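You operate a simulated robot arm through the tools that you are given. There is no shell and no other tool. Be economical: measure what you need, move in short steps, check, and stop when the job is done.

You run a simulated robot arm. Do the job below in one go: nothing can be reset, and whatever is moved stays where it is left.

TASK
Put things in order on the top of the window table. At the end: the brown sash prop stands where the red felt pad stood; the brown polishing pad stands where the yellow wax bar (marked "RUNNER WAX") stood; the beige rubber block stands where the brown polishing pad stood; the yellow wax bar is on the gold brass dish; the red felt pad from the top of the window table stands where the beige rubber block stood; whatever was shut is shut again. Leave all else as you found it, and nothing knocked over.

It is judged by the outcome, as a careful person would: the job done as asked, and still so three seconds after it is handed in. It fails if anything else is knocked over, pushed out of place, dropped, spilled or broken.

THE ROBOT
A 7-joint arm with a two-finger parallel gripper, fixed in place. Base frame: the origin is at the foot of the arm, x ahead of it, y to its left, z up; the work surface is at about z = 680. Readings come in mm, degrees, newtons and seconds.
With the tool pointing down near the work surface it reaches from about 120 to 660 mm from the base axis. Its first joint turns from -66.0 to 66.0 degrees. Payload 2.4 kg.
The TCP is the grasp point between the finger pads, 30 mm short of the fingertips. In the tool frame z runs along the fingers and y along their closing line. The gripper opens to 94 mm. The fingers are 28 mm wide and 10 mm thick; the gripper's body (50 by 96 mm) begins 55 mm behind the TCP.
Orientation is that of the tool frame in the base frame, as a unit quaternion [w, x, y, z]. With the fingers straight down and closing along the base's y, the tool's x points along the base's -x, its y along +y and its z along -z.

THE INTERFACE
- The arm moves only by the tool servo_tool. Its argument "targets" is a list of rows, each a list of 3 entries, a list of its own where there are three numbers: the turn, a rotation vector about the base's x, y, z in degrees, then the shift along the base's x, y, z in mm, then the closure, from 0 (fully open) to 1 (shut). In form: [[[wx, wy, wz], [x, y, z], jaw], ...]. A call has 1 to 20 rows; each row shifts and turns the commanded pose from where the row before left it. Rows are played at 5 a second. More than 50 mm and 8.6 degrees between two rows, or a gripper value outside its range, and nothing of the call is played. Where a pose cannot be reached the arm comes as near as it can. A force on the tool above 40 N (or 10 N above the force at the start of the call, whichever is more), or a blocked arm, ends the call early, and 0.2 s more pass. The fingers move at their own pace (about 153 mm/s each) and stop on an object; they squeeze with about 36 N. The grip force told is the motor's: it shows also when the fingers shut on nothing. Time passes only in rows, and 0.2 s behind the last, so rows that do not move let the fingers close. The reply holds the time, the measured pose of the TCP, the force on the tool along the base axes, the opening and the grip force, in the units named above and with some noise.
- Cameras (640 x 400 px; columns grow to the right, rows downward): "scene" is fixed at [16.3, 458.9, 1464.7]; the picture's right is [-0.87, -0.49, 0.00], its down [-0.25, 0.45, -0.86] and it looks along [0.42, -0.75, -0.51] (base axes); focal length 366 px, centre (320, 200). "wrist" rides on the gripper at [76, 14, -103] in the tool frame; the picture's right is [-0.18, 0.98, 0.00], its down [-0.75, -0.14, -0.64] and it looks along [-0.63, -0.12, 0.77] (tool axes); focal length 243 px, centre (320, 200). There is no depth. A picture from a camera that has moved, and an enlarged one, comes with that camera's place and axes in the base frame and with its lens. The place of the scene camera against the robot may be out by one fixed shift of up to 18 mm in any direction.
- snapshot(camera): a new picture of that camera. No time passes.
- zoom(camera, box): a new picture of the part [left, top, right, bottom] of that camera's present view, enlarged. No time passes.
- finish_job(): hands the job in; it is judged then, once.

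Work in short steps. Places have to be worked out from the pictures, the camera data and where the tool is seen: move nearer, look again, correct. Check each grasp and each placing, and mend what went wrong. You have 120 turns and 76 pictures in all, those below and enlarged ones among them. Open the gripper and draw the arm clear of the work before you hand the job in, unless the task says otherwise; then end with one line.

The tools are called after "Request:" as a command line: name --argument value ..., lists and objects as JSON in quotes. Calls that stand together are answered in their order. servo_tool: Moves the arm, as the interface text tells. Its arguments: {"type":"object","properties":{"targets":{"type":"array"}},"required":["targets"]} The other tools are called the same way: snapshot (camera) takes a picture; zoom (camera, box) takes an enlarged picture of a part of a camera's view; finish_job () hands the job in.

At the start:

```text
time_s: 0.0
eef_pos: [354.0, -209.3, 993.4]
tool_rot: [0.0, -0.001, 1.0, 0.0]
force: [0.2, 0.5, -0.9]
width: 93.9
grasp_force: 0.0
```

scene: 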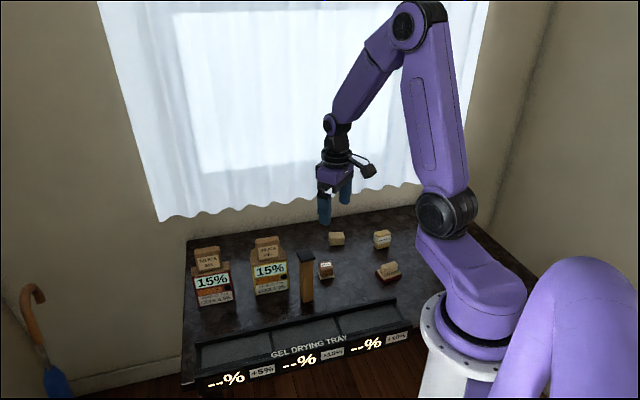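
wrist: 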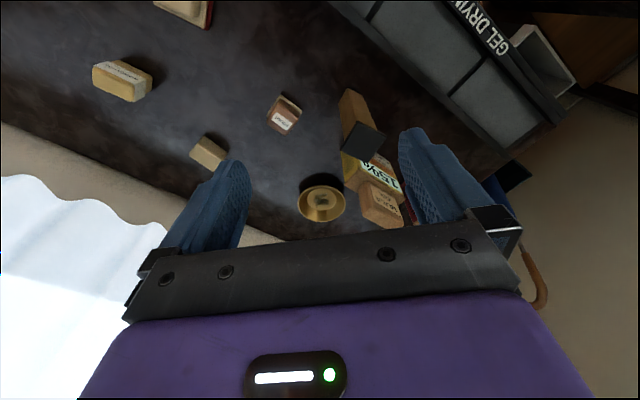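

The table shows several small items and two silica boxes; I zoom in to identify each one before moving.

Request:
zoom --camera "scene" --box '[280, 210, 440, 310]'

Request:
zoom --camera "scene" --box '[180, 220, 420, 390]'

Request:
zoom --camera "wrist" --box '[60, 0, 460, 250]'

```text
4.00 times, centred on (360, 260) of scene
camera zoom: at [16.3, 458.9, 1464.7], right [-0.87, -0.49, 0.0], down [-0.25, 0.45, -0.86], along [0.42, -0.75, -0.51], focal length 1462 px, centre (160, -40)
```

zoom: 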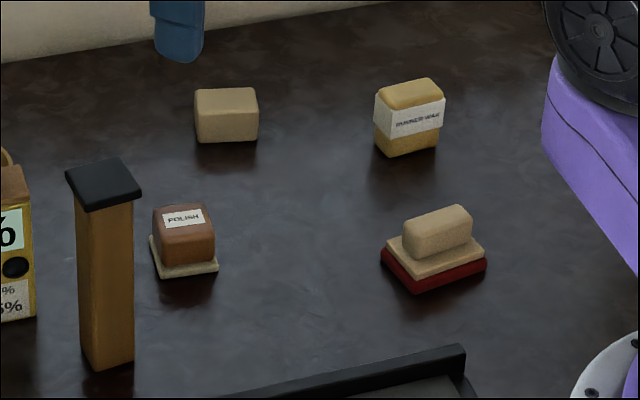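

```text
2.35 times, centred on (300, 305) of scene
camera zoom: at [16.3, 458.9, 1464.7], right [-0.87, -0.49, 0.0], down [-0.25, 0.45, -0.86], along [0.42, -0.75, -0.51], focal length 860 px, centre (367, -47)
```

zoom: 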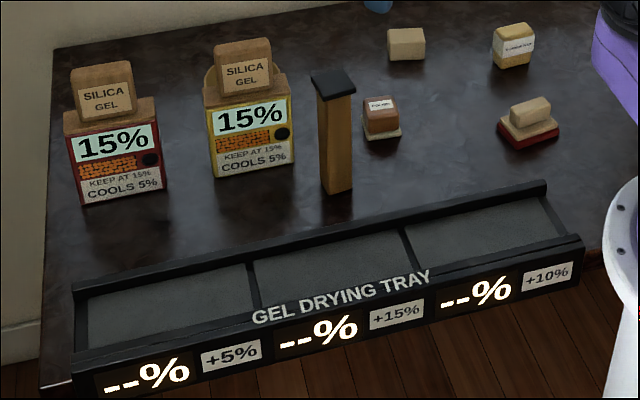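

```text
1.60 times, centred on (260, 125) of wrist
camera zoom: at [278.0, -193.7, 1095.0], right [0.18, 0.98, 0.0], down [0.75, -0.14, 0.64], along [0.63, -0.12, -0.77], focal length 388 px, centre (416, 320)
```

zoom: 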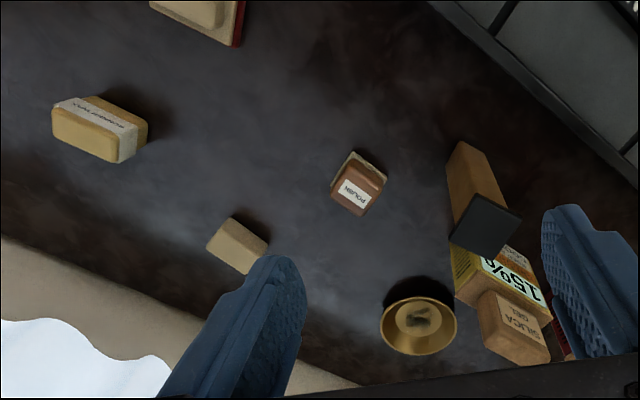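

From the wrist picture I judge: polishing pad ≈(414,-281), beige block ≈(459,-439), wax ≈(320,-503), red pad ≈(256,-367), dish ≈(612,-256). I turn the tool toward the group and move to a better viewpoint, staying high.

Request:
servo_tool --targets '[[[0, 0, -7.5], [-24, 0, -7], 0], [[0, 0, -7.5], [-24, 0, -7], 0], [[0, 0, -7.5], [-24, 0, -7], 0], [[0, 0, -7.5], [-24, 0, -7], 0], [[0, 0, -7.5], [-24, 0, -7], 0], [[0, 0, -7.5], [-22, -3, -5], 0], [[0, 0, 0], [0, 0, 0], 0]]'

Request:
snapshot --camera "wrist"

```text
time_s: 1.6
eef_pos: [240.2, -226.3, 957.4]
tool_rot: [-0.001, 0.384, 0.923, 0.0]
force: [0.5, 0.0, 1.4]
width: 93.8
grasp_force: 0.1
out of reach, approached as far as the arm can: row 5, 6
```

```text
70 pictures are left
camera wrist: at [195.2, -161.4, 1060.0], right [0.83, 0.56, 0.0], down [0.43, -0.63, 0.64], along [0.36, -0.53, -0.77], focal length 243 px, centre (320, 200)
```

wrist: 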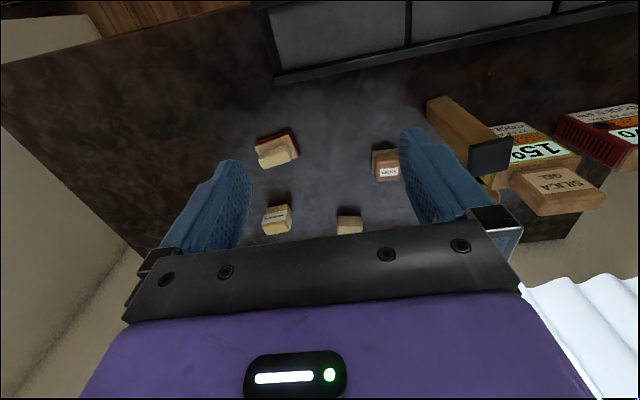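

The arm stopped short at (240,-226) but the view is good. I zoom on the group for positions and orientations.

Request:
zoom --camera "wrist" --box '[230, 120, 422, 240]'

Request:
zoom --camera "wrist" --box '[400, 80, 640, 230]'

```text
3.33 times, centred on (326, 180) of wrist
camera zoom: at [195.2, -161.4, 1060.0], right [0.83, 0.56, 0.0], down [0.43, -0.63, 0.64], along [0.36, -0.53, -0.77], focal length 809 px, centre (300, 267)
```

zoom: 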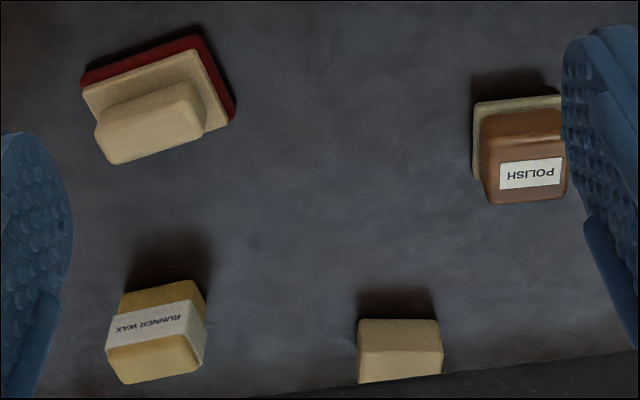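

```text
2.67 times, centred on (520, 155) of wrist
camera zoom: at [195.2, -161.4, 1060.0], right [0.83, 0.56, 0.0], down [0.43, -0.63, 0.64], along [0.36, -0.53, -0.77], focal length 647 px, centre (-213, 320)
```

zoom: 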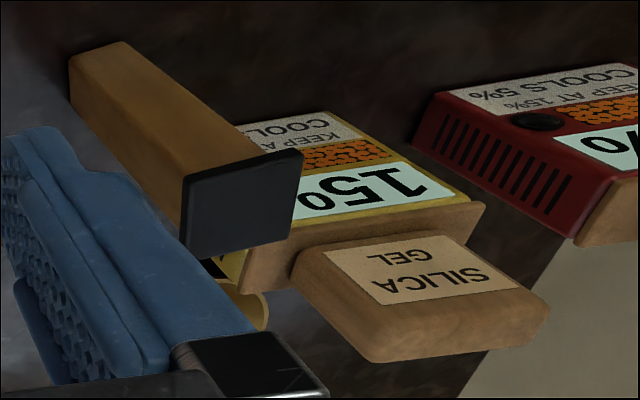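

Objects are consistent between views: wax ≈(321,-501) long axis ~52°, beige ≈(456,-435), polish ≈(415,-284), red pad ≈(248,-365), prop ≈(424,-167) about 145 tall. Next I look closely at the dish and the boxes near it.

Request:
servo_tool --targets '[[[0, 0, 6], [35, -10, 0], 0], [[0, 0, 6], [35, -10, 0], 0], [[0, 0, 6], [35, -10, 0], 0], [[0, 0, 6], [35, -10, 0], 0], [[0, 0, 0], [30, -10, 0], 0], [[0, 0, 0], [0, 0, 0], 0]]'

Request:
snapshot --camera "wrist"

```text
time_s: 3.0
eef_pos: [411.5, -274.3, 958.2]
tool_rot: [0.0, 0.183, 0.983, 0.001]
force: [0.7, 0.6, -1.0]
width: 94.3
grasp_force: 0.0
```

```text
67 pictures are left
camera wrist: at [345.0, -233.7, 1059.7], right [0.52, 0.85, 0.0], down [0.65, -0.4, 0.64], along [0.55, -0.34, -0.77], focal length 243 px, centre (320, 200)
```

wrist: 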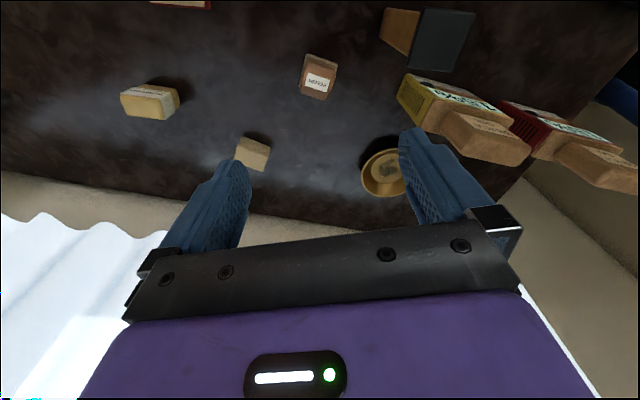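

Request:
zoom --camera "wrist" --box '[340, 70, 532, 190]'

Request:
zoom --camera "wrist" --box '[110, 40, 350, 190]'

```text
3.33 times, centred on (436, 130) of wrist
camera zoom: at [345.0, -233.7, 1059.7], right [0.52, 0.85, 0.0], down [0.65, -0.4, 0.64], along [0.55, -0.34, -0.77], focal length 809 px, centre (-67, 433)
```

zoom: 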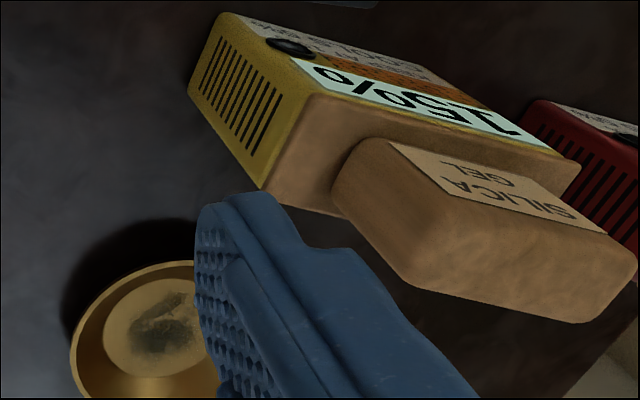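

```text
2.67 times, centred on (230, 115) of wrist
camera zoom: at [345.0, -233.7, 1059.7], right [0.52, 0.85, 0.0], down [0.65, -0.4, 0.64], along [0.55, -0.34, -0.77], focal length 647 px, centre (560, 427)
```

zoom: 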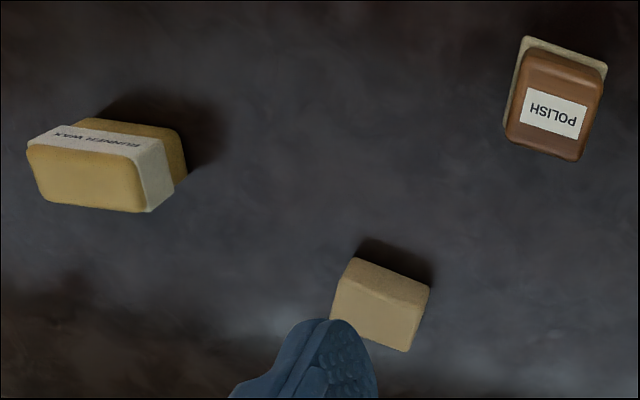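

Dish is ≈(614,-259) with a flat floor; the yellow box corner at ≈(506,-198) with pouch top ≈840. I'll take the wax across its short side with yaw +52°, which also keeps the camera clear of the box later. Moving above the wax.

Request:
servo_tool --targets '[[[0, 0, 7.3], [-9, -22, -8], 0], [[0, 0, 7.3], [-9, -22, -8], 0], [[0, 0, 7.3], [-9, -22, -8], 0], [[0, 0, 7.3], [-9, -22, -8], 0], [[0, 0, 7.3], [-9, -23, -8], 0], [[0, 0, 7.3], [-9, -23, -8], 0], [[0, 0, 7.3], [-9, -23, -8], 0], [[0, 0, 7.3], [-9, -23, -8], 0], [[0, 0, 7.3], [-9, -23, -8], 0], [[0, 0, 7.3], [-10, -23, -8], 0], [[0, 0, 0], [0, 0, 0], 0]]'

Request:
snapshot --camera "wrist"

```text
time_s: 5.4
eef_pos: [317.4, -502.2, 876.9]
tool_rot: [0.0, -0.439, 0.898, 0.0]
force: [0.2, -0.9, 0.2]
width: 94.0
grasp_force: 0.0
```

```text
64 pictures are left
camera wrist: at [259.0, -552.9, 979.0], right [-0.66, 0.75, 0.0], down [0.57, 0.51, 0.64], along [0.48, 0.42, -0.77], focal length 243 px, centre (320, 200)
```

wrist: 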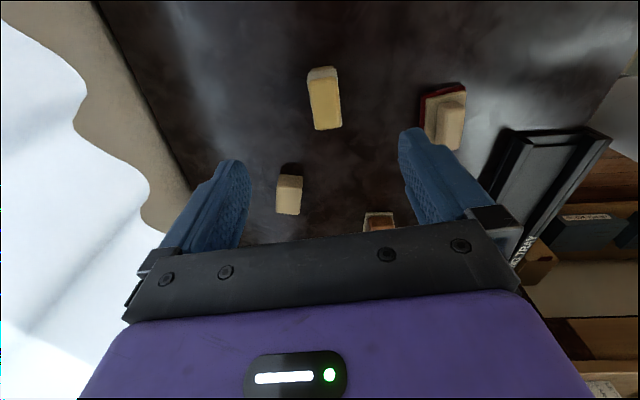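

Request:
zoom --camera "wrist" --box '[270, 50, 366, 140]'

```text
4.44 times, centred on (318, 95) of wrist
camera zoom: at [259.0, -552.9, 979.0], right [-0.66, 0.75, 0.0], down [0.57, 0.51, 0.64], along [0.48, 0.42, -0.77], focal length 1078 px, centre (329, 667)
```

zoom: 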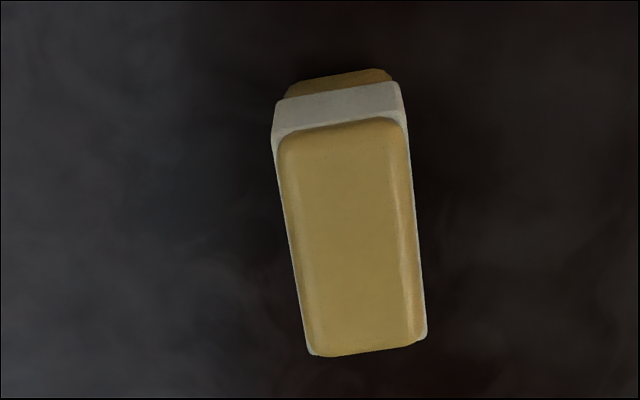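

Wax top ≈728, centre ≈(318,-496), needing yaw about -3.4°. I descend around it with open fingers, stopping before closing.

Request:
servo_tool --targets '[[[0, 0, -3.4], [0.6, 6, -25], 0], [[0, 0, 0], [0, 0, -30], 0], [[0, 0, 0], [0, 0, -30], 0], [[0, 0, 0], [0, 0, -25], 0], [[0, 0, 0], [0, 0, -20], 0], [[0, 0, 0], [0, 0, -17], 0], [[0, 0, 0], [0, 0, 0], 0]]'

Request:
snapshot --camera "wrist"

Request:
zoom --camera "scene" --box '[330, 200, 450, 275]'

```text
time_s: 7.0
eef_pos: [318.6, -496.1, 730.4]
tool_rot: [0.0, -0.411, 0.911, 0.0]
force: [0.8, -0.7, -0.8]
width: 94.2
grasp_force: 0.0
```

```text
62 pictures are left
camera wrist: at [256.8, -542.9, 832.3], right [-0.62, 0.79, 0.0], down [0.6, 0.47, 0.64], along [0.51, 0.39, -0.77], focal length 243 px, centre (320, 200)
```

wrist: 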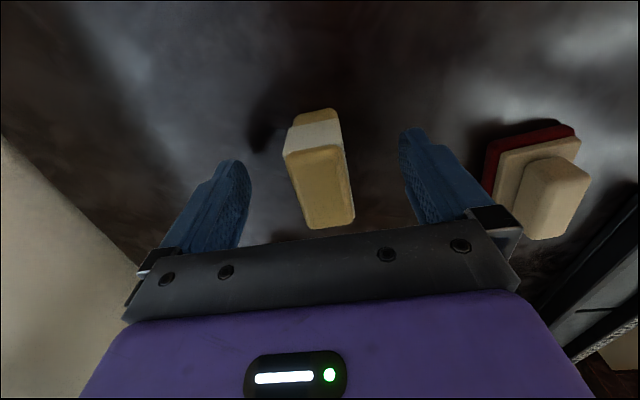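

```text
5.33 times, centred on (390, 238) of scene
camera zoom: at [16.3, 458.9, 1464.7], right [-0.87, -0.49, 0.0], down [-0.25, 0.45, -0.86], along [0.42, -0.75, -0.51], focal length 1949 px, centre (-53, 0)
```

zoom: 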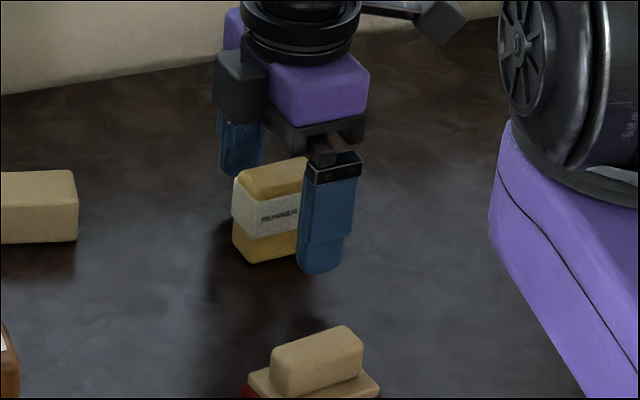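

Wax is centred and aligned with the fingers. Closing on it.

Request:
servo_tool --targets '[[[0, 0, 0], [0, 0, 0], 0.6], [[0, 0, 0], [0, 0, 0], 0.8], [[0, 0, 0], [0, 0, 0], 1], [[0, 0, 0], [0, 0, 0], 1]]'

```text
time_s: 8.0
eef_pos: [318.6, -494.8, 730.1]
tool_rot: [0.0, -0.412, 0.911, 0.0]
force: [-0.1, 1.3, 0.2]
width: 31.5
grasp_force: 35.8
```

Gripped at 31.5 mm. Lifting and carrying over the objects toward the dish.

Request:
servo_tool --targets '[[[0, 0, 0], [0, 0, 20], 1], [[0, 0, 0], [0, 0, 35], 1], [[0, 0, 0], [0, 0, 40], 1], [[0, 0, 0], [0, 0, 40], 1], [[0, 0, 0], [29, 23, 0], 1], [[0, 0, 0], [29, 23, 0], 1], [[0, 0, 0], [29, 23, 0], 1], [[0, 0, 0], [29, 23, 0], 1], [[0, 0, 0], [29, 24, 0], 1], [[0, 0, 0], [29, 24, 0], 1], [[0, 0, 0], [29, 24, 0], 1], [[0, 0, 0], [29, 24, 0], 1], [[0, 0, 0], [29, 24, 0], 1], [[0, 0, 0], [29, 24, 0], 1], [[0, 0, 0], [0, 0, 0], 1]]'

Request:
snapshot --camera "wrist"

Request:
snapshot --camera "scene"

```text
time_s: 11.2
eef_pos: [609.7, -262.6, 865.0]
tool_rot: [0.0, -0.411, 0.912, 0.001]
force: [0.0, -0.5, -0.6]
width: 31.7
grasp_force: 36.2
```

```text
60 pictures are left
camera wrist: at [547.5, -308.2, 967.5], right [-0.61, 0.79, 0.0], down [0.6, 0.47, 0.64], along [0.51, 0.39, -0.77], focal length 243 px, centre (320, 200)
```

wrist: 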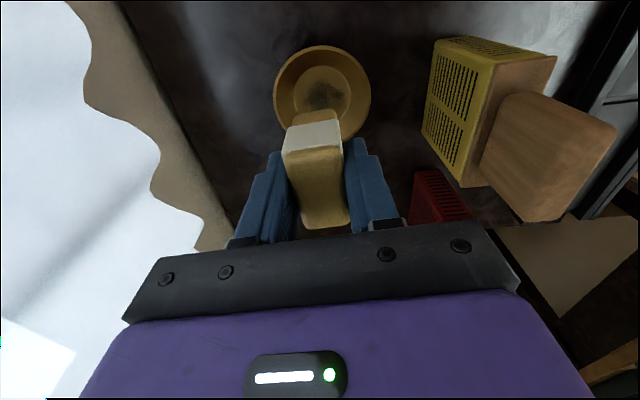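

```text
59 pictures are left
```

scene: 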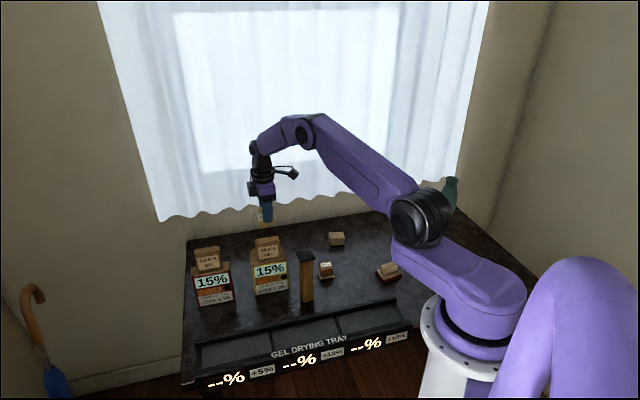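

Dish centre reads ≈(606,-260) from here; the wax needs a few mm shift. There is also a greenish thing by the elbow to check. I descend partway while looking at it.

Request:
servo_tool --targets '[[[0, 0, 0], [-3, 3, -25], 1], [[0, 0, 0], [0, 0, -25], 1], [[0, 0, 0], [0, 0, -25], 1], [[0, 0, 0], [0, 0, -15], 1], [[0, 0, 0], [0, 0, 0], 1]]'

Request:
snapshot --camera "wrist"

Request:
zoom --camera "scene" --box '[200, 150, 488, 330]'

```text
time_s: 12.4
eef_pos: [606.6, -257.5, 775.6]
tool_rot: [0.0, -0.411, 0.911, -0.001]
force: [0.4, -0.6, -0.7]
width: 31.8
grasp_force: 36.0
```

```text
58 pictures are left
camera wrist: at [544.7, -303.1, 878.1], right [-0.62, 0.79, 0.0], down [0.6, 0.47, 0.64], along [0.51, 0.39, -0.77], focal length 243 px, centre (320, 200)
```

wrist: 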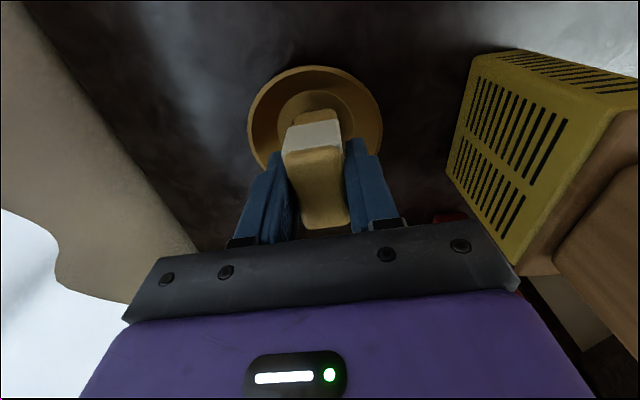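

```text
2.22 times, centred on (344, 240) of scene
camera zoom: at [16.3, 458.9, 1464.7], right [-0.87, -0.49, 0.0], down [-0.25, 0.45, -0.86], along [0.42, -0.75, -0.51], focal length 812 px, centre (267, 111)
```

zoom: 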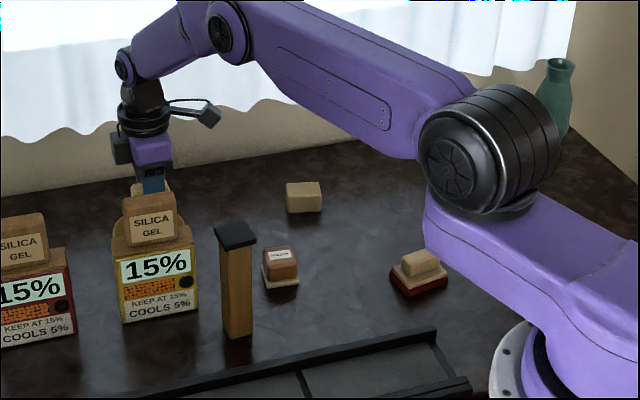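

Wax hangs over the dish floor; the green bottle is far off in the corner. Small correction and lowering with gentle steps.

Request:
servo_tool --targets '[[[0, 0, 0], [-1, -2.5, -12], 1], [[0, 0, 0], [0, 0, -12], 1], [[0, 0, 0], [0, 0, -6], 1], [[0, 0, 0], [0, 0, -4], 1], [[0, 0, 0], [0, 0, 0], 1]]'

Request:
snapshot --camera "wrist"

```text
time_s: 13.6
eef_pos: [604.7, -258.4, 741.9]
tool_rot: [0.001, -0.412, 0.911, -0.002]
force: [3.0, 0.8, 4.5]
width: 31.6
grasp_force: 36.4
```

```text
56 pictures are left
camera wrist: at [543.0, -305.2, 844.7], right [-0.62, 0.79, 0.0], down [0.6, 0.47, 0.64], along [0.51, 0.39, -0.77], focal length 243 px, centre (320, 200)
```

wrist: 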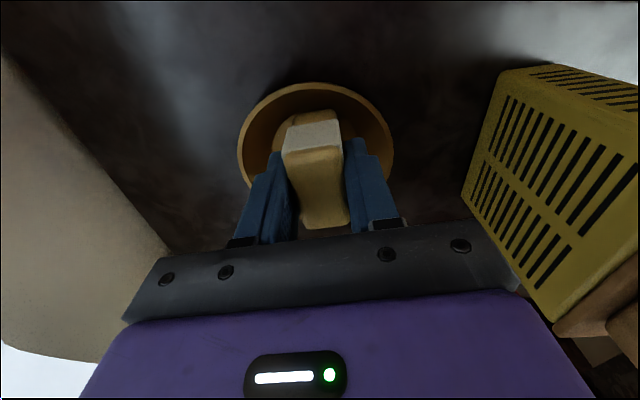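

Light contact begins at 742; I lower a couple of mm more to see whether it is firmly seated.

Request:
servo_tool --targets '[[[0, 0, 0], [0, 0, -1], 1], [[0, 0, 0], [0, 0, -1], 1], [[0, 0, 0], [0, 0, 0], 1]]'

Request:
zoom --camera "wrist" --box '[225, 70, 417, 190]'

```text
time_s: 14.4
eef_pos: [605.6, -259.6, 739.8]
tool_rot: [0.001, -0.412, 0.911, -0.001]
force: [5.6, 1.4, 10.4]
width: 31.8
grasp_force: 35.7
```

```text
3.33 times, centred on (321, 130) of wrist
camera zoom: at [543.1, -306.3, 842.5], right [-0.62, 0.79, 0.0], down [0.6, 0.47, 0.64], along [0.51, 0.39, -0.77], focal length 809 px, centre (317, 433)
```

zoom: 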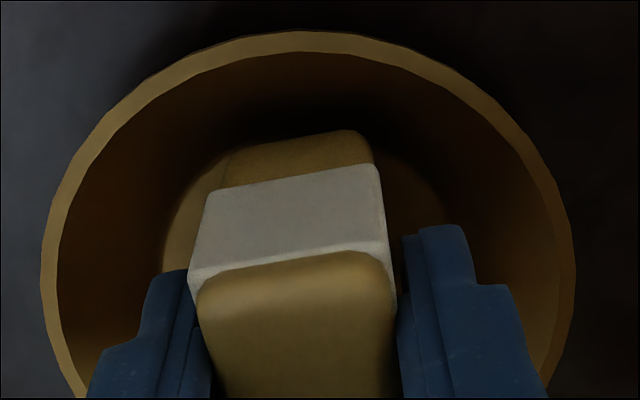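

Reaction has a sideways part (+x), so the near end likely rests on the sloped wall. I lift slightly, shift toward the dish centre, and lower again.

Request:
servo_tool --targets '[[[0, 0, 0], [0, 0, 6], 1], [[0, 0, 0], [2, 4.5, 0], 1], [[0, 0, 0], [0, 0, 0], 1], [[0, 0, 0], [0, 0, -4], 1], [[0, 0, 0], [0, 0, -3], 1], [[0, 0, 0], [0, 0, -1.5], 1], [[0, 0, 0], [0, 0, 0], 1]]'

Request:
zoom --camera "wrist" --box '[225, 70, 417, 190]'

```text
time_s: 16.0
eef_pos: [607.4, -256.1, 737.0]
tool_rot: [0.0, -0.412, 0.911, 0.0]
force: [-1.0, 0.6, -1.1]
width: 31.5
grasp_force: 35.6
```

```text
3.33 times, centred on (321, 130) of wrist
camera zoom: at [544.8, -302.7, 839.8], right [-0.62, 0.79, 0.0], down [0.6, 0.47, 0.64], along [0.51, 0.39, -0.77], focal length 809 px, centre (317, 433)
```

zoom: 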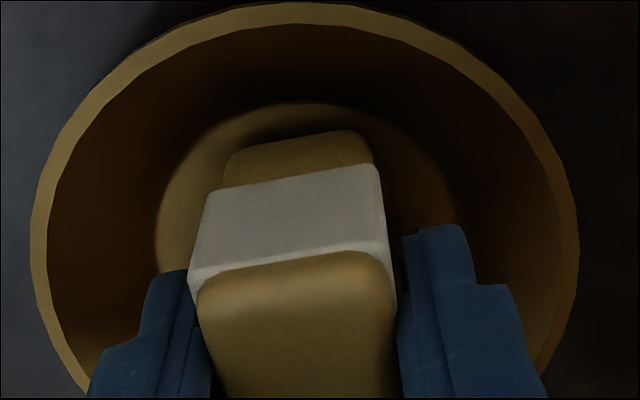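

No wall contact now and the floor shows in front of the wax. Lowering until it touches.

Request:
servo_tool --targets '[[[0, 0, 0], [0, 0, -1.5], 1], [[0, 0, 0], [0, 0, -1.5], 1], [[0, 0, 0], [0, 0, 0], 1]]'

```text
time_s: 16.8
eef_pos: [607.2, -256.7, 735.8]
tool_rot: [0.001, -0.411, 0.911, -0.002]
force: [-7.6, 3.0, 23.8]
width: 31.6
grasp_force: 35.9
```

Firm floor contact at 736 (dish floor ≈6 mm). I ease off 1 mm and open only a little.

Request:
servo_tool --targets '[[[0, 0, 0], [0, 0, 1], 1], [[0, 0, 0], [0, 0, 0], 0.6], [[0, 0, 0], [0, 0, 0], 0.5], [[0, 0, 0], [0, 0, 0], 0.5]]'

Request:
snapshot --camera "wrist"

```text
time_s: 17.8
eef_pos: [607.3, -256.3, 735.6]
tool_rot: [0.0, -0.412, 0.911, -0.001]
force: [-0.6, 0.1, 0.0]
width: 47.0
grasp_force: 0.1
```

```text
53 pictures are left
camera wrist: at [544.9, -302.6, 837.0], right [-0.62, 0.79, 0.0], down [0.6, 0.47, 0.64], along [0.51, 0.39, -0.77], focal length 243 px, centre (320, 200)
```

wrist: 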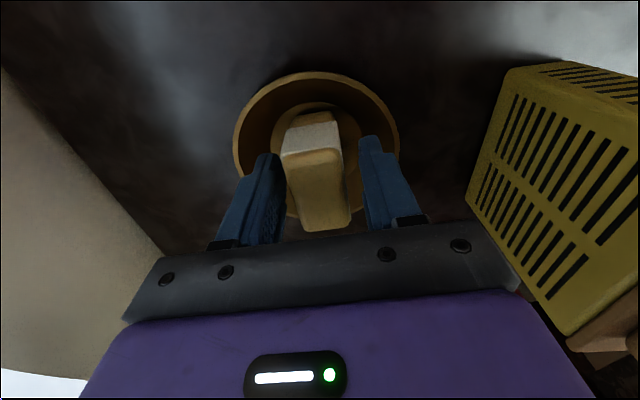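

Wax stands in the dish. Rising straight up, then over to the polishing pad (≈416,-283) with yaw ≈41°.

Request:
servo_tool --targets '[[[0, 0, 0], [0, 0, 15], 0.5], [[0, 0, 0], [0, 0, 30], 0.5], [[0, 0, 0], [0, 0, 45], 0.5], [[0, 0, 0], [0, 0, 45], 0.3], [[0, 0, -1.3], [-32, -4.5, 0], 0], [[0, 0, -1.3], [-32, -4.5, 0], 0], [[0, 0, -1.3], [-32, -4.5, 0], 0], [[0, 0, -1.3], [-32, -4.5, 0], 0], [[0, 0, -1.3], [-32, -4.5, 0], 0], [[0, 0, -1.2], [-32, -4.5, 0], 0], [[0, 0, 0], [0, 0, -15], 0], [[0, 0, 0], [0, 0, 0], 0]]'

Request:
snapshot --camera "wrist"

Request:
zoom --camera "wrist" --box '[260, 60, 388, 140]'

```text
time_s: 20.4
eef_pos: [413.7, -282.7, 854.7]
tool_rot: [0.0, -0.349, 0.937, -0.001]
force: [-0.4, 0.7, 0.2]
width: 93.8
grasp_force: 0.0
```

```text
52 pictures are left
camera wrist: at [345.0, -320.4, 956.7], right [-0.5, 0.86, 0.0], down [0.66, 0.39, 0.64], along [0.55, 0.32, -0.77], focal length 243 px, centre (320, 200)
```

wrist: 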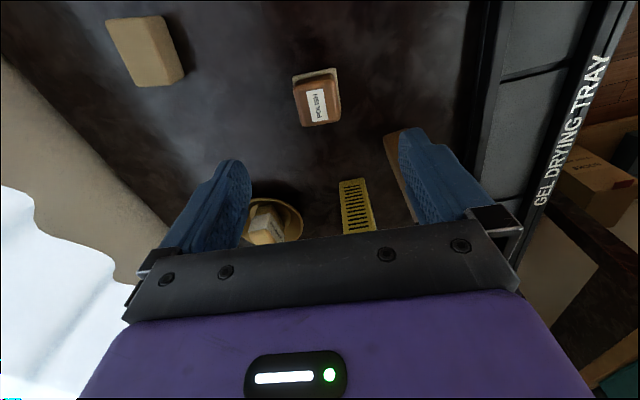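

```text
5.00 times, centred on (324, 100) of wrist
camera zoom: at [345.0, -320.4, 956.7], right [-0.5, 0.86, 0.0], down [0.66, 0.39, 0.64], along [0.55, 0.32, -0.77], focal length 1213 px, centre (300, 700)
```

zoom: 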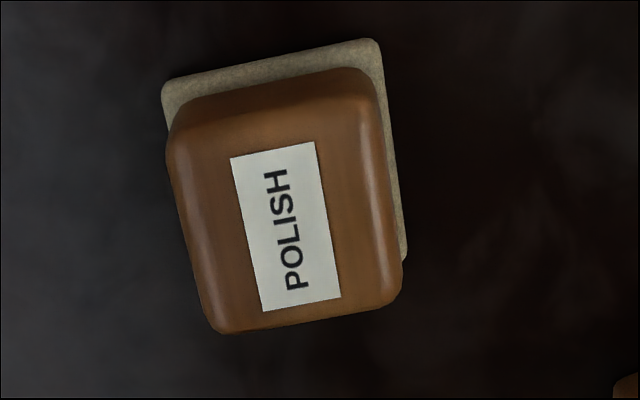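

Polishing pad plate centre ≈(415,-283), edges match yaw 40°, top ≈718. Descending to TCP 726 and closing on the brown block above its base plate.

Request:
servo_tool --targets '[[[0, 0, -1], [1, -0.5, -35], 0], [[0, 0, 0], [0, 0, -35], 0], [[0, 0, 0], [0, 0, -30], 0], [[0, 0, 0], [0, 0, -18], 0], [[0, 0, 0], [0, 0, -10.5], 0], [[0, 0, 0], [0, 0, 0], 0]]'

Request:
snapshot --camera "wrist"

```text
time_s: 21.8
eef_pos: [415.1, -282.4, 726.0]
tool_rot: [0.0, -0.341, 0.94, -0.001]
force: [-1.3, 0.8, 0.2]
width: 94.0
grasp_force: 0.0
```

```text
50 pictures are left
camera wrist: at [346.5, -319.8, 828.4], right [-0.49, 0.87, 0.0], down [0.67, 0.38, 0.64], along [0.56, 0.31, -0.77], focal length 243 px, centre (320, 200)
```

wrist: 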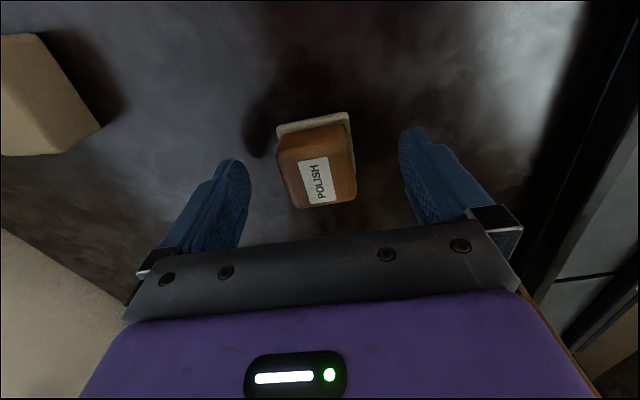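

Well centred. Closing.

Request:
servo_tool --targets '[[[0, 0, 0], [0, 0, 0], 0.5], [[0, 0, 0], [0, 0, 0], 0.8], [[0, 0, 0], [0, 0, 0], 1], [[0, 0, 0], [0, 0, 0], 1]]'

```text
time_s: 22.8
eef_pos: [415.3, -282.8, 727.0]
tool_rot: [0.0, -0.341, 0.94, 0.0]
force: [0.8, -0.2, -0.1]
width: 40.8
grasp_force: 35.8
```

Gripped at 40.8 mm. Carrying to the wax's old spot (318.6,-495).

Request:
servo_tool --targets '[[[0, 0, 0], [0, 0, 15], 1], [[0, 0, 0], [0, 0, 30], 1], [[0, 0, 0], [0, 0, 30], 1], [[0, 0, 1], [-13.8, -30.4, 0], 1], [[0, 0, 1], [-13.8, -30.4, 0], 1], [[0, 0, 1], [-13.8, -30.4, 0], 1], [[0, 0, 1], [-13.8, -30.4, 0], 1], [[0, 0, 1], [-13.8, -30.4, 0], 1], [[0, 0, 1], [-13.8, -30.4, 0], 1], [[0, 0, 1], [-13.8, -30, 0], 1], [[0, 0, 1], [0, 0, -25], 1], [[0, 0, 0], [0, 0, -25], 1], [[0, 0, 0], [0, 0, -15], 1], [[0, 0, 0], [0, 0, 0], 1]]'

Request:
snapshot --camera "wrist"

```text
time_s: 25.8
eef_pos: [318.8, -494.3, 737.2]
tool_rot: [0.001, -0.406, 0.914, 0.0]
force: [-0.4, 0.3, -1.4]
width: 40.8
grasp_force: 35.9
```

```text
49 pictures are left
camera wrist: at [255.8, -540.5, 839.0], right [-0.61, 0.8, 0.0], down [0.61, 0.46, 0.64], along [0.51, 0.39, -0.77], focal length 243 px, centre (320, 200)
```

wrist: 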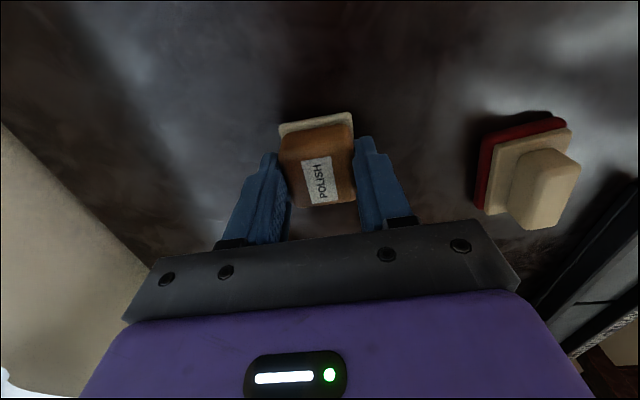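

Held level over the spot, about 10 mm up. Lowering to touch.

Request:
servo_tool --targets '[[[0, 0, 0], [0, -0.5, -5], 1], [[0, 0, 0], [0, 0, -3], 1], [[0, 0, 0], [0, 0, -1.5], 1], [[0, 0, 0], [0, 0, -1], 1], [[0, 0, 0], [0, 0, 0], 1]]'

```text
time_s: 27.0
eef_pos: [319.2, -496.8, 725.5]
tool_rot: [0.0, -0.406, 0.914, 0.0]
force: [-1.3, -0.1, 0.1]
width: 41.1
grasp_force: 35.7
```

Request:
servo_tool --targets '[[[0, 0, 0], [0, 0, -1], 1], [[0, 0, 0], [0, 0, 0], 1]]'

```text
time_s: 27.6
eef_pos: [318.9, -496.1, 725.1]
tool_rot: [-0.001, -0.406, 0.914, 0.0]
force: [-4.9, 5.7, 21.5]
width: 41.0
grasp_force: 35.8
```

Contact is felt. Easing off 0.7 mm and opening, then rising.

Request:
servo_tool --targets '[[[0, 0, 0], [0, 0, 0.8], 1], [[0, 0, 0], [0, 0, 0], 0.45], [[0, 0, 0], [0, 0, 0], 0.3], [[0, 0, 0], [0, 0, 0], 0.2], [[0, 0, 0], [0, 0, 30], 0], [[0, 0, 0], [0, 0, 40], 0], [[0, 0, 0], [0, 0, 50], 0], [[0, 0, 0], [0, 0, 0], 0]]'

Request:
snapshot --camera "wrist"

```text
time_s: 29.4
eef_pos: [319.4, -495.7, 844.0]
tool_rot: [0.0, -0.406, 0.914, 0.0]
force: [-0.2, -0.3, 0.4]
width: 94.3
grasp_force: 0.1
```

```text
48 pictures are left
camera wrist: at [256.2, -542.0, 946.7], right [-0.61, 0.8, 0.0], down [0.61, 0.46, 0.64], along [0.51, 0.39, -0.77], focal length 243 px, centre (320, 200)
```

wrist: 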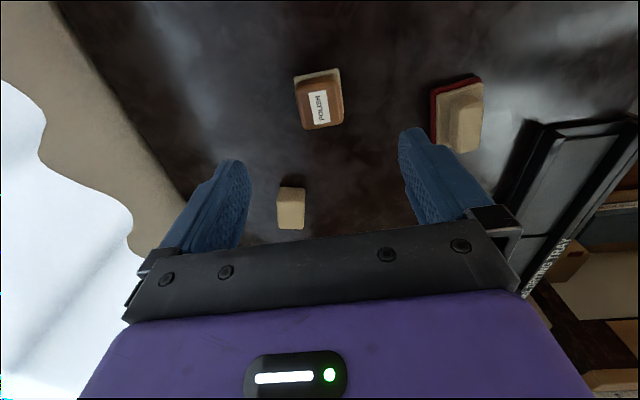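

Pad stands at the wax spot. Moving over the beige block (≈456,-435).

Request:
servo_tool --targets '[[[0, 0, -1.8], [27.3, 12.2, 0], 0], [[0, 0, -1.8], [27.3, 12.2, 0], 0], [[0, 0, -1.8], [27.3, 12.2, 0], 0], [[0, 0, -1.8], [27.3, 12.2, 0], 0], [[0, 0, -1.8], [27.3, 12.2, 0], 0], [[0, 0, 0], [0, 0, 0], 0]]'

Request:
zoom --camera "wrist" --box '[250, 50, 410, 150]'

```text
time_s: 30.8
eef_pos: [454.4, -434.5, 843.9]
tool_rot: [0.0, -0.332, 0.943, 0.0]
force: [-0.6, 1.0, 0.0]
width: 94.2
grasp_force: 0.0
```

```text
4.00 times, centred on (330, 100) of wrist
camera zoom: at [384.9, -470.3, 946.5], right [-0.47, 0.88, 0.0], down [0.68, 0.36, 0.64], along [0.57, 0.3, -0.77], focal length 970 px, centre (280, 600)
```

zoom: 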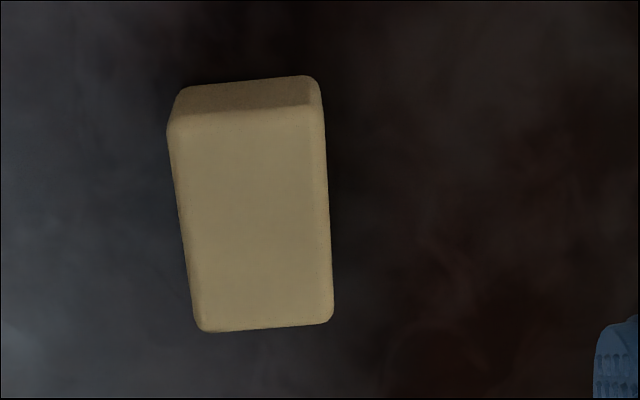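

Beige block centre ≈(457,-438), top ≈711, long axis ≈34°. Descending with -5° yaw correction.

Request:
servo_tool --targets '[[[0, 0, -5], [2.8, -3.7, -35], 0], [[0, 0, 0], [0, 0, -35], 0], [[0, 0, 0], [0, 0, -30], 0], [[0, 0, 0], [0, 0, -18], 0], [[0, 0, 0], [0, 0, -8], 0], [[0, 0, 0], [0, 0, 0], 0]]'

Request:
snapshot --camera "wrist"

```text
time_s: 32.2
eef_pos: [458.0, -437.5, 719.2]
tool_rot: [0.0, -0.291, 0.957, 0.0]
force: [-0.1, -0.4, -0.5]
width: 94.1
grasp_force: 0.1
```

```text
46 pictures are left
camera wrist: at [385.6, -468.0, 821.6], right [-0.39, 0.92, 0.0], down [0.7, 0.3, 0.64], along [0.59, 0.25, -0.77], focal length 243 px, centre (320, 200)
```

wrist: 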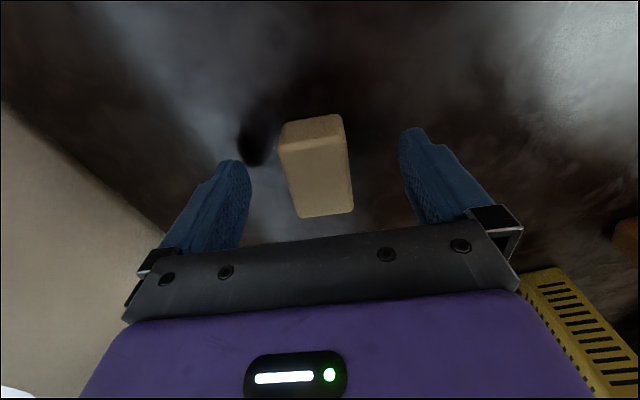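

Centred. Closing.

Request:
servo_tool --targets '[[[0, 0, 0], [0, 0, 0], 0.5], [[0, 0, 0], [0, 0, 0], 0.8], [[0, 0, 0], [0, 0, 0], 1], [[0, 0, 0], [0, 0, 0], 1]]'

```text
time_s: 33.2
eef_pos: [457.8, -438.1, 720.4]
tool_rot: [0.001, -0.292, 0.956, 0.0]
force: [0.6, -0.4, 0.0]
width: 34.3
grasp_force: 35.9
```

Gripped at 34.3 mm. Carrying to the polishing pad's old spot (415,-283).

Request:
servo_tool --targets '[[[0, 0, 0], [0, 0, 15], 1], [[0, 0, 0], [0, 0, 30], 1], [[0, 0, 0], [0, 0, 30], 1], [[0, 0, 1], [-7.1, 25.8, 0], 1], [[0, 0, 1], [-7.1, 25.8, 0], 1], [[0, 0, 1], [-7.1, 25.8, 0], 1], [[0, 0, 1], [-7.1, 25.8, 0], 1], [[0, 0, 1], [-7.1, 25.8, 0], 1], [[0, 0, 1], [-7.1, 25.8, 0], 1], [[0, 0, 0], [0, 0, -25], 1], [[0, 0, 0], [0, 0, -25], 1], [[0, 0, 0], [0, 0, -15], 1], [[0, 0, 0], [0, 0, -5], 1], [[0, 0, 0], [0, 0, 0], 1]]'

Request:
snapshot --camera "wrist"

```text
time_s: 36.2
eef_pos: [415.3, -282.8, 724.8]
tool_rot: [0.0, -0.34, 0.94, 0.0]
force: [0.0, 0.1, -1.5]
width: 34.8
grasp_force: 36.5
```

```text
45 pictures are left
camera wrist: at [347.2, -320.1, 827.0], right [-0.49, 0.87, 0.0], down [0.67, 0.38, 0.64], along [0.56, 0.31, -0.77], focal length 243 px, centre (320, 200)
```

wrist: 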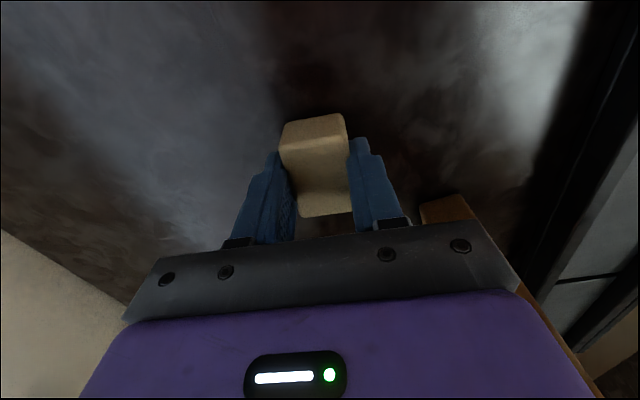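

Request:
servo_tool --targets '[[[0, 0, 0], [0, 0, -2.5], 1], [[0, 0, 0], [0, 0, -1.5], 1], [[0, 0, 0], [0, 0, -1], 1], [[0, 0, 0], [0, 0, 0], 1]]'

```text
time_s: 37.2
eef_pos: [415.4, -284.4, 719.7]
tool_rot: [0.0, -0.341, 0.94, 0.0]
force: [0.1, 0.0, -0.1]
width: 34.7
grasp_force: 36.5
```

No contact yet; a little lower.

Request:
servo_tool --targets '[[[0, 0, 0], [0, 0, -1], 1], [[0, 0, 0], [0, 0, -0.7], 1], [[0, 0, 0], [0, 0, 0], 1]]'

```text
time_s: 38.0
eef_pos: [416.0, -283.8, 719.4]
tool_rot: [0.0, -0.342, 0.94, -0.001]
force: [-3.7, 4.6, 26.3]
width: 34.6
grasp_force: 36.5
```

Contact. Easing off, opening and rising.

Request:
servo_tool --targets '[[[0, 0, 0], [0, 0, 0.9], 1], [[0, 0, 0], [0, 0, 0], 0.5], [[0, 0, 0], [0, 0, 0], 0.35], [[0, 0, 0], [0, 0, 0], 0.25], [[0, 0, 0], [0, 0, 30], 0.2], [[0, 0, 0], [0, 0, 45], 0], [[0, 0, 0], [0, 0, 50], 0], [[0, 0, 0], [0, 0, 25], 0], [[0, 0, 0], [0, 0, 0], 0]]'

Request:
snapshot --camera "wrist"

```text
time_s: 40.0
eef_pos: [415.8, -284.7, 870.0]
tool_rot: [0.0, -0.341, 0.94, 0.001]
force: [-0.2, 0.5, 0.0]
width: 94.0
grasp_force: 0.1
```

```text
44 pictures are left
camera wrist: at [347.1, -321.0, 972.6], right [-0.49, 0.87, 0.0], down [0.67, 0.37, 0.64], along [0.56, 0.31, -0.77], focal length 243 px, centre (320, 200)
```

wrist: 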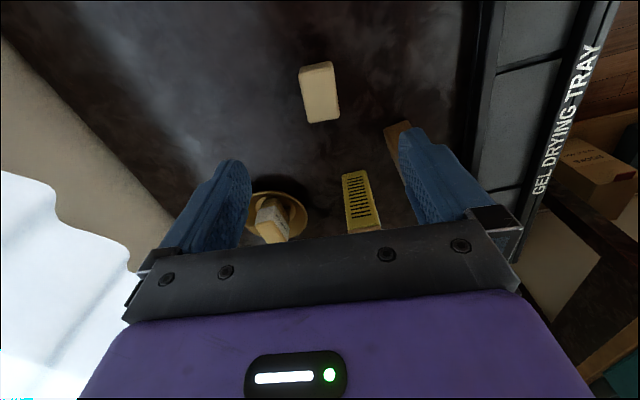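

Beige is in place. Moving over the red felt pad (≈246,-366).

Request:
servo_tool --targets '[[[0, 0, 2], [-28.3, -13.5, -4], 0], [[0, 0, 2], [-28.3, -13.5, -4], 0], [[0, 0, 2], [-28.3, -13.5, -4], 0], [[0, 0, 2], [-28.3, -13.5, -4], 0], [[0, 0, 2], [-28.3, -13.5, -4], 0], [[0, 0, 2], [-28.3, -13.5, -4], 0], [[0, 0, 0], [0, 0, 0], 0]]'

Request:
zoom --camera "wrist" --box '[250, 50, 410, 150]'

```text
time_s: 41.6
eef_pos: [246.7, -364.6, 845.7]
tool_rot: [0.001, -0.438, 0.899, 0.0]
force: [0.2, -0.3, 0.2]
width: 94.0
grasp_force: 0.0
```

```text
4.00 times, centred on (330, 100) of wrist
camera zoom: at [188.2, -414.9, 948.0], right [-0.66, 0.75, 0.0], down [0.58, 0.51, 0.64], along [0.48, 0.42, -0.77], focal length 970 px, centre (280, 600)
```

zoom: 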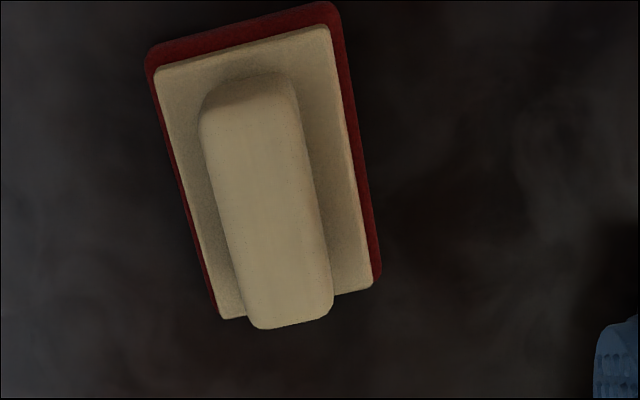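

Red pad centre ≈(245,-369), handle top ≈720, axis ≈54°. Descending to grip the handle just above its plate.

Request:
servo_tool --targets '[[[0, 0, 2.4], [-1.7, -4.3, -35], 0], [[0, 0, 0], [0, 0, -35], 0], [[0, 0, 0], [0, 0, -27], 0], [[0, 0, 0], [0, 0, -14], 0], [[0, 0, 0], [0, 0, -6.5], 0], [[0, 0, 0], [0, 0, 0], 0]]'

Request:
snapshot --camera "wrist"

```text
time_s: 43.0
eef_pos: [244.3, -369.4, 727.1]
tool_rot: [0.0, -0.456, 0.89, -0.001]
force: [0.0, 0.0, 0.8]
width: 94.2
grasp_force: 0.1
```

```text
42 pictures are left
camera wrist: at [188.0, -421.8, 829.4], right [-0.69, 0.72, 0.0], down [0.55, 0.53, 0.64], along [0.46, 0.44, -0.77], focal length 243 px, centre (320, 200)
```

wrist: 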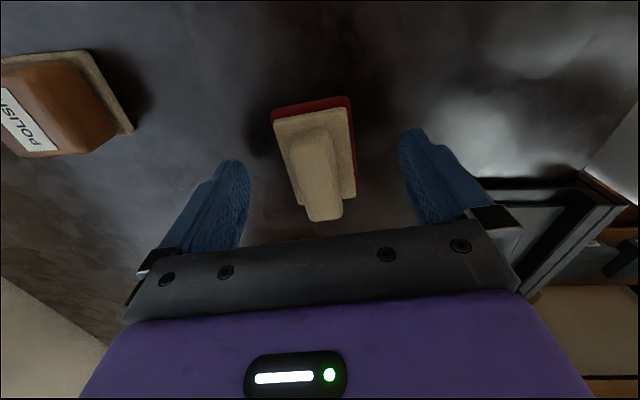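

Aligned. Closing.

Request:
servo_tool --targets '[[[0, 0, 0], [0, 0, 0], 0.5], [[0, 0, 0], [0, 0, 0], 0.8], [[0, 0, 0], [0, 0, 0], 1], [[0, 0, 0], [0, 0, 0], 1]]'

```text
time_s: 44.0
eef_pos: [245.1, -369.2, 726.9]
tool_rot: [0.0, -0.456, 0.89, 0.0]
force: [0.5, -0.4, 1.2]
width: 40.8
grasp_force: 36.2
```

Width 40.8 is more than the handle; the tips may be on the cream plate. I look closer.

Request:
zoom --camera "wrist" --box '[220, 80, 412, 240]'

Request:
zoom --camera "scene" --box '[340, 220, 440, 295]'

```text
2.50 times, centred on (316, 160) of wrist
camera zoom: at [187.9, -421.7, 829.5], right [-0.69, 0.72, 0.0], down [0.55, 0.53, 0.64], along [0.46, 0.44, -0.77], focal length 606 px, centre (330, 300)
```

zoom: 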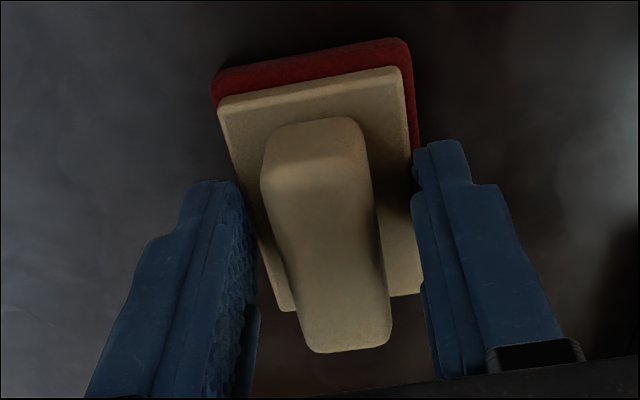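

```text
5.33 times, centred on (390, 258) of scene
camera zoom: at [16.3, 458.9, 1464.7], right [-0.87, -0.49, 0.0], down [-0.25, 0.45, -0.86], along [0.42, -0.75, -0.51], focal length 1949 px, centre (-53, -107)
```

zoom: 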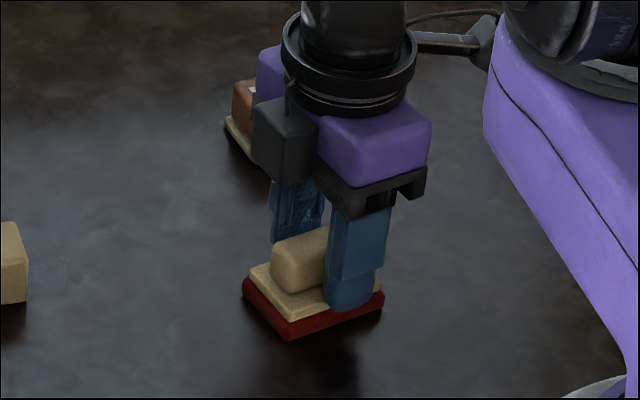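

The tips hold the cream plate's edges, a marginal hold. I open, rise 8 mm and regrip the handle itself.

Request:
servo_tool --targets '[[[0, 0, 0], [0, 0, 0], 0.4], [[0, 0, 0], [0, 0, 0], 0.4], [[0, 0, 0], [0, 0, 8], 0.4], [[0, 0, 0], [0, 0, 0], 0.4], [[0, 0, 0], [0, 0, 0], 0.8], [[0, 0, 0], [0, 0, 0], 1], [[0, 0, 0], [0, 0, 0], 1], [[0, 0, 0], [0, 0, 0], 1]]'

Request:
zoom --camera "wrist" --box '[220, 80, 412, 240]'

```text
time_s: 45.8
eef_pos: [243.5, -368.4, 735.8]
tool_rot: [0.001, -0.456, 0.89, 0.0]
force: [-0.9, 0.5, -0.1]
width: 20.8
grasp_force: 36.0
```

```text
2.50 times, centred on (316, 160) of wrist
camera zoom: at [187.6, -421.5, 838.6], right [-0.69, 0.72, 0.0], down [0.55, 0.53, 0.64], along [0.46, 0.44, -0.77], focal length 606 px, centre (330, 300)
```

zoom: 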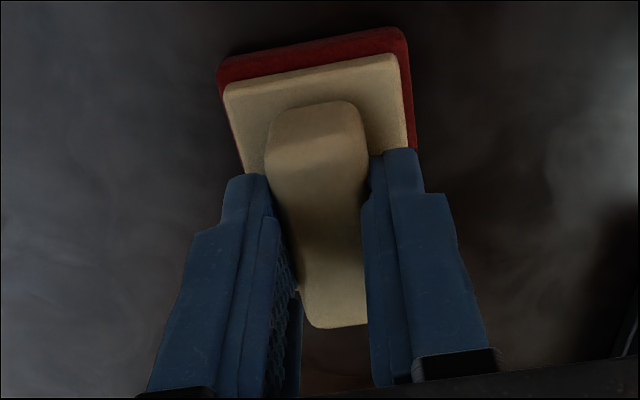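

Handle gripped (20.8 mm). Carrying to the beige block's old spot (457,-438).

Request:
servo_tool --targets '[[[0, 0, 0], [0, 0, 15], 1], [[0, 0, 0], [0, 0, 30], 1], [[0, 0, 0], [0, 0, 30], 1], [[0, 0, -2.5], [26.6, -8.6, 0], 1], [[0, 0, -2.5], [26.6, -8.6, 0], 1], [[0, 0, -2.5], [26.6, -8.6, 0], 1], [[0, 0, -2.5], [26.6, -8.6, 0], 1], [[0, 0, -2.5], [26.6, -8.6, 0], 1], [[0, 0, -2.5], [26.6, -8.7, 0], 1], [[0, 0, -2.5], [26.6, -8.7, 0], 1], [[0, 0, -2.5], [26.6, -8.7, 0], 1], [[0, 0, 0], [0, 0, -30], 1], [[0, 0, 0], [0, 0, -25], 1], [[0, 0, 0], [0, 0, -13], 1], [[0, 0, 0], [0, 0, 0], 1]]'

Request:
snapshot --camera "wrist"

```text
time_s: 49.0
eef_pos: [457.0, -436.9, 745.3]
tool_rot: [0.0, -0.295, 0.955, -0.001]
force: [-0.1, -0.3, -0.7]
width: 21.0
grasp_force: 35.8
```

```text
38 pictures are left
camera wrist: at [384.7, -467.4, 847.0], right [-0.4, 0.92, 0.0], down [0.7, 0.31, 0.64], along [0.59, 0.26, -0.77], focal length 243 px, centre (320, 200)
```

wrist: 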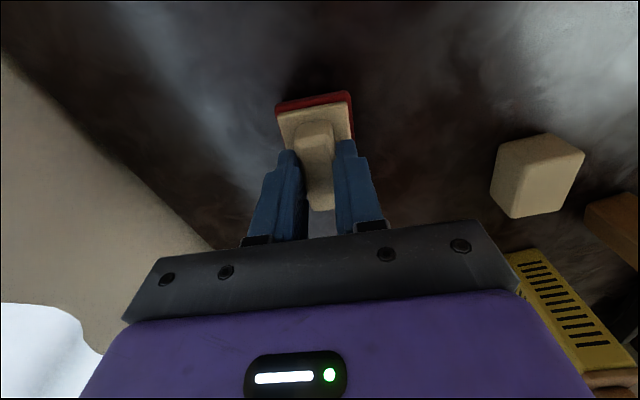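

Held level, ~10 mm up. Lowering gently.

Request:
servo_tool --targets '[[[0, 0, 0], [0, -0.7, -5], 1], [[0, 0, 0], [0, 0, -2.5], 1], [[0, 0, 0], [0, 0, -1.2], 1], [[0, 0, 0], [0, 0, 0], 1]]'

Request:
servo_tool --targets '[[[0, 0, 0], [0, 0, -0.8], 1], [[0, 0, 0], [0, 0, 0], 1]]'

```text
time_s: 50.0
eef_pos: [456.6, -439.2, 736.1]
tool_rot: [0.0, -0.295, 0.955, 0.0]
force: [-6.6, 7.2, 23.3]
width: 21.0
grasp_force: 36.2
```

```text
time_s: 50.6
eef_pos: [457.9, -438.7, 735.6]
tool_rot: [0.001, -0.294, 0.956, -0.002]
force: [-8.5, 8.6, 37.1]
width: 21.0
grasp_force: 35.4
```

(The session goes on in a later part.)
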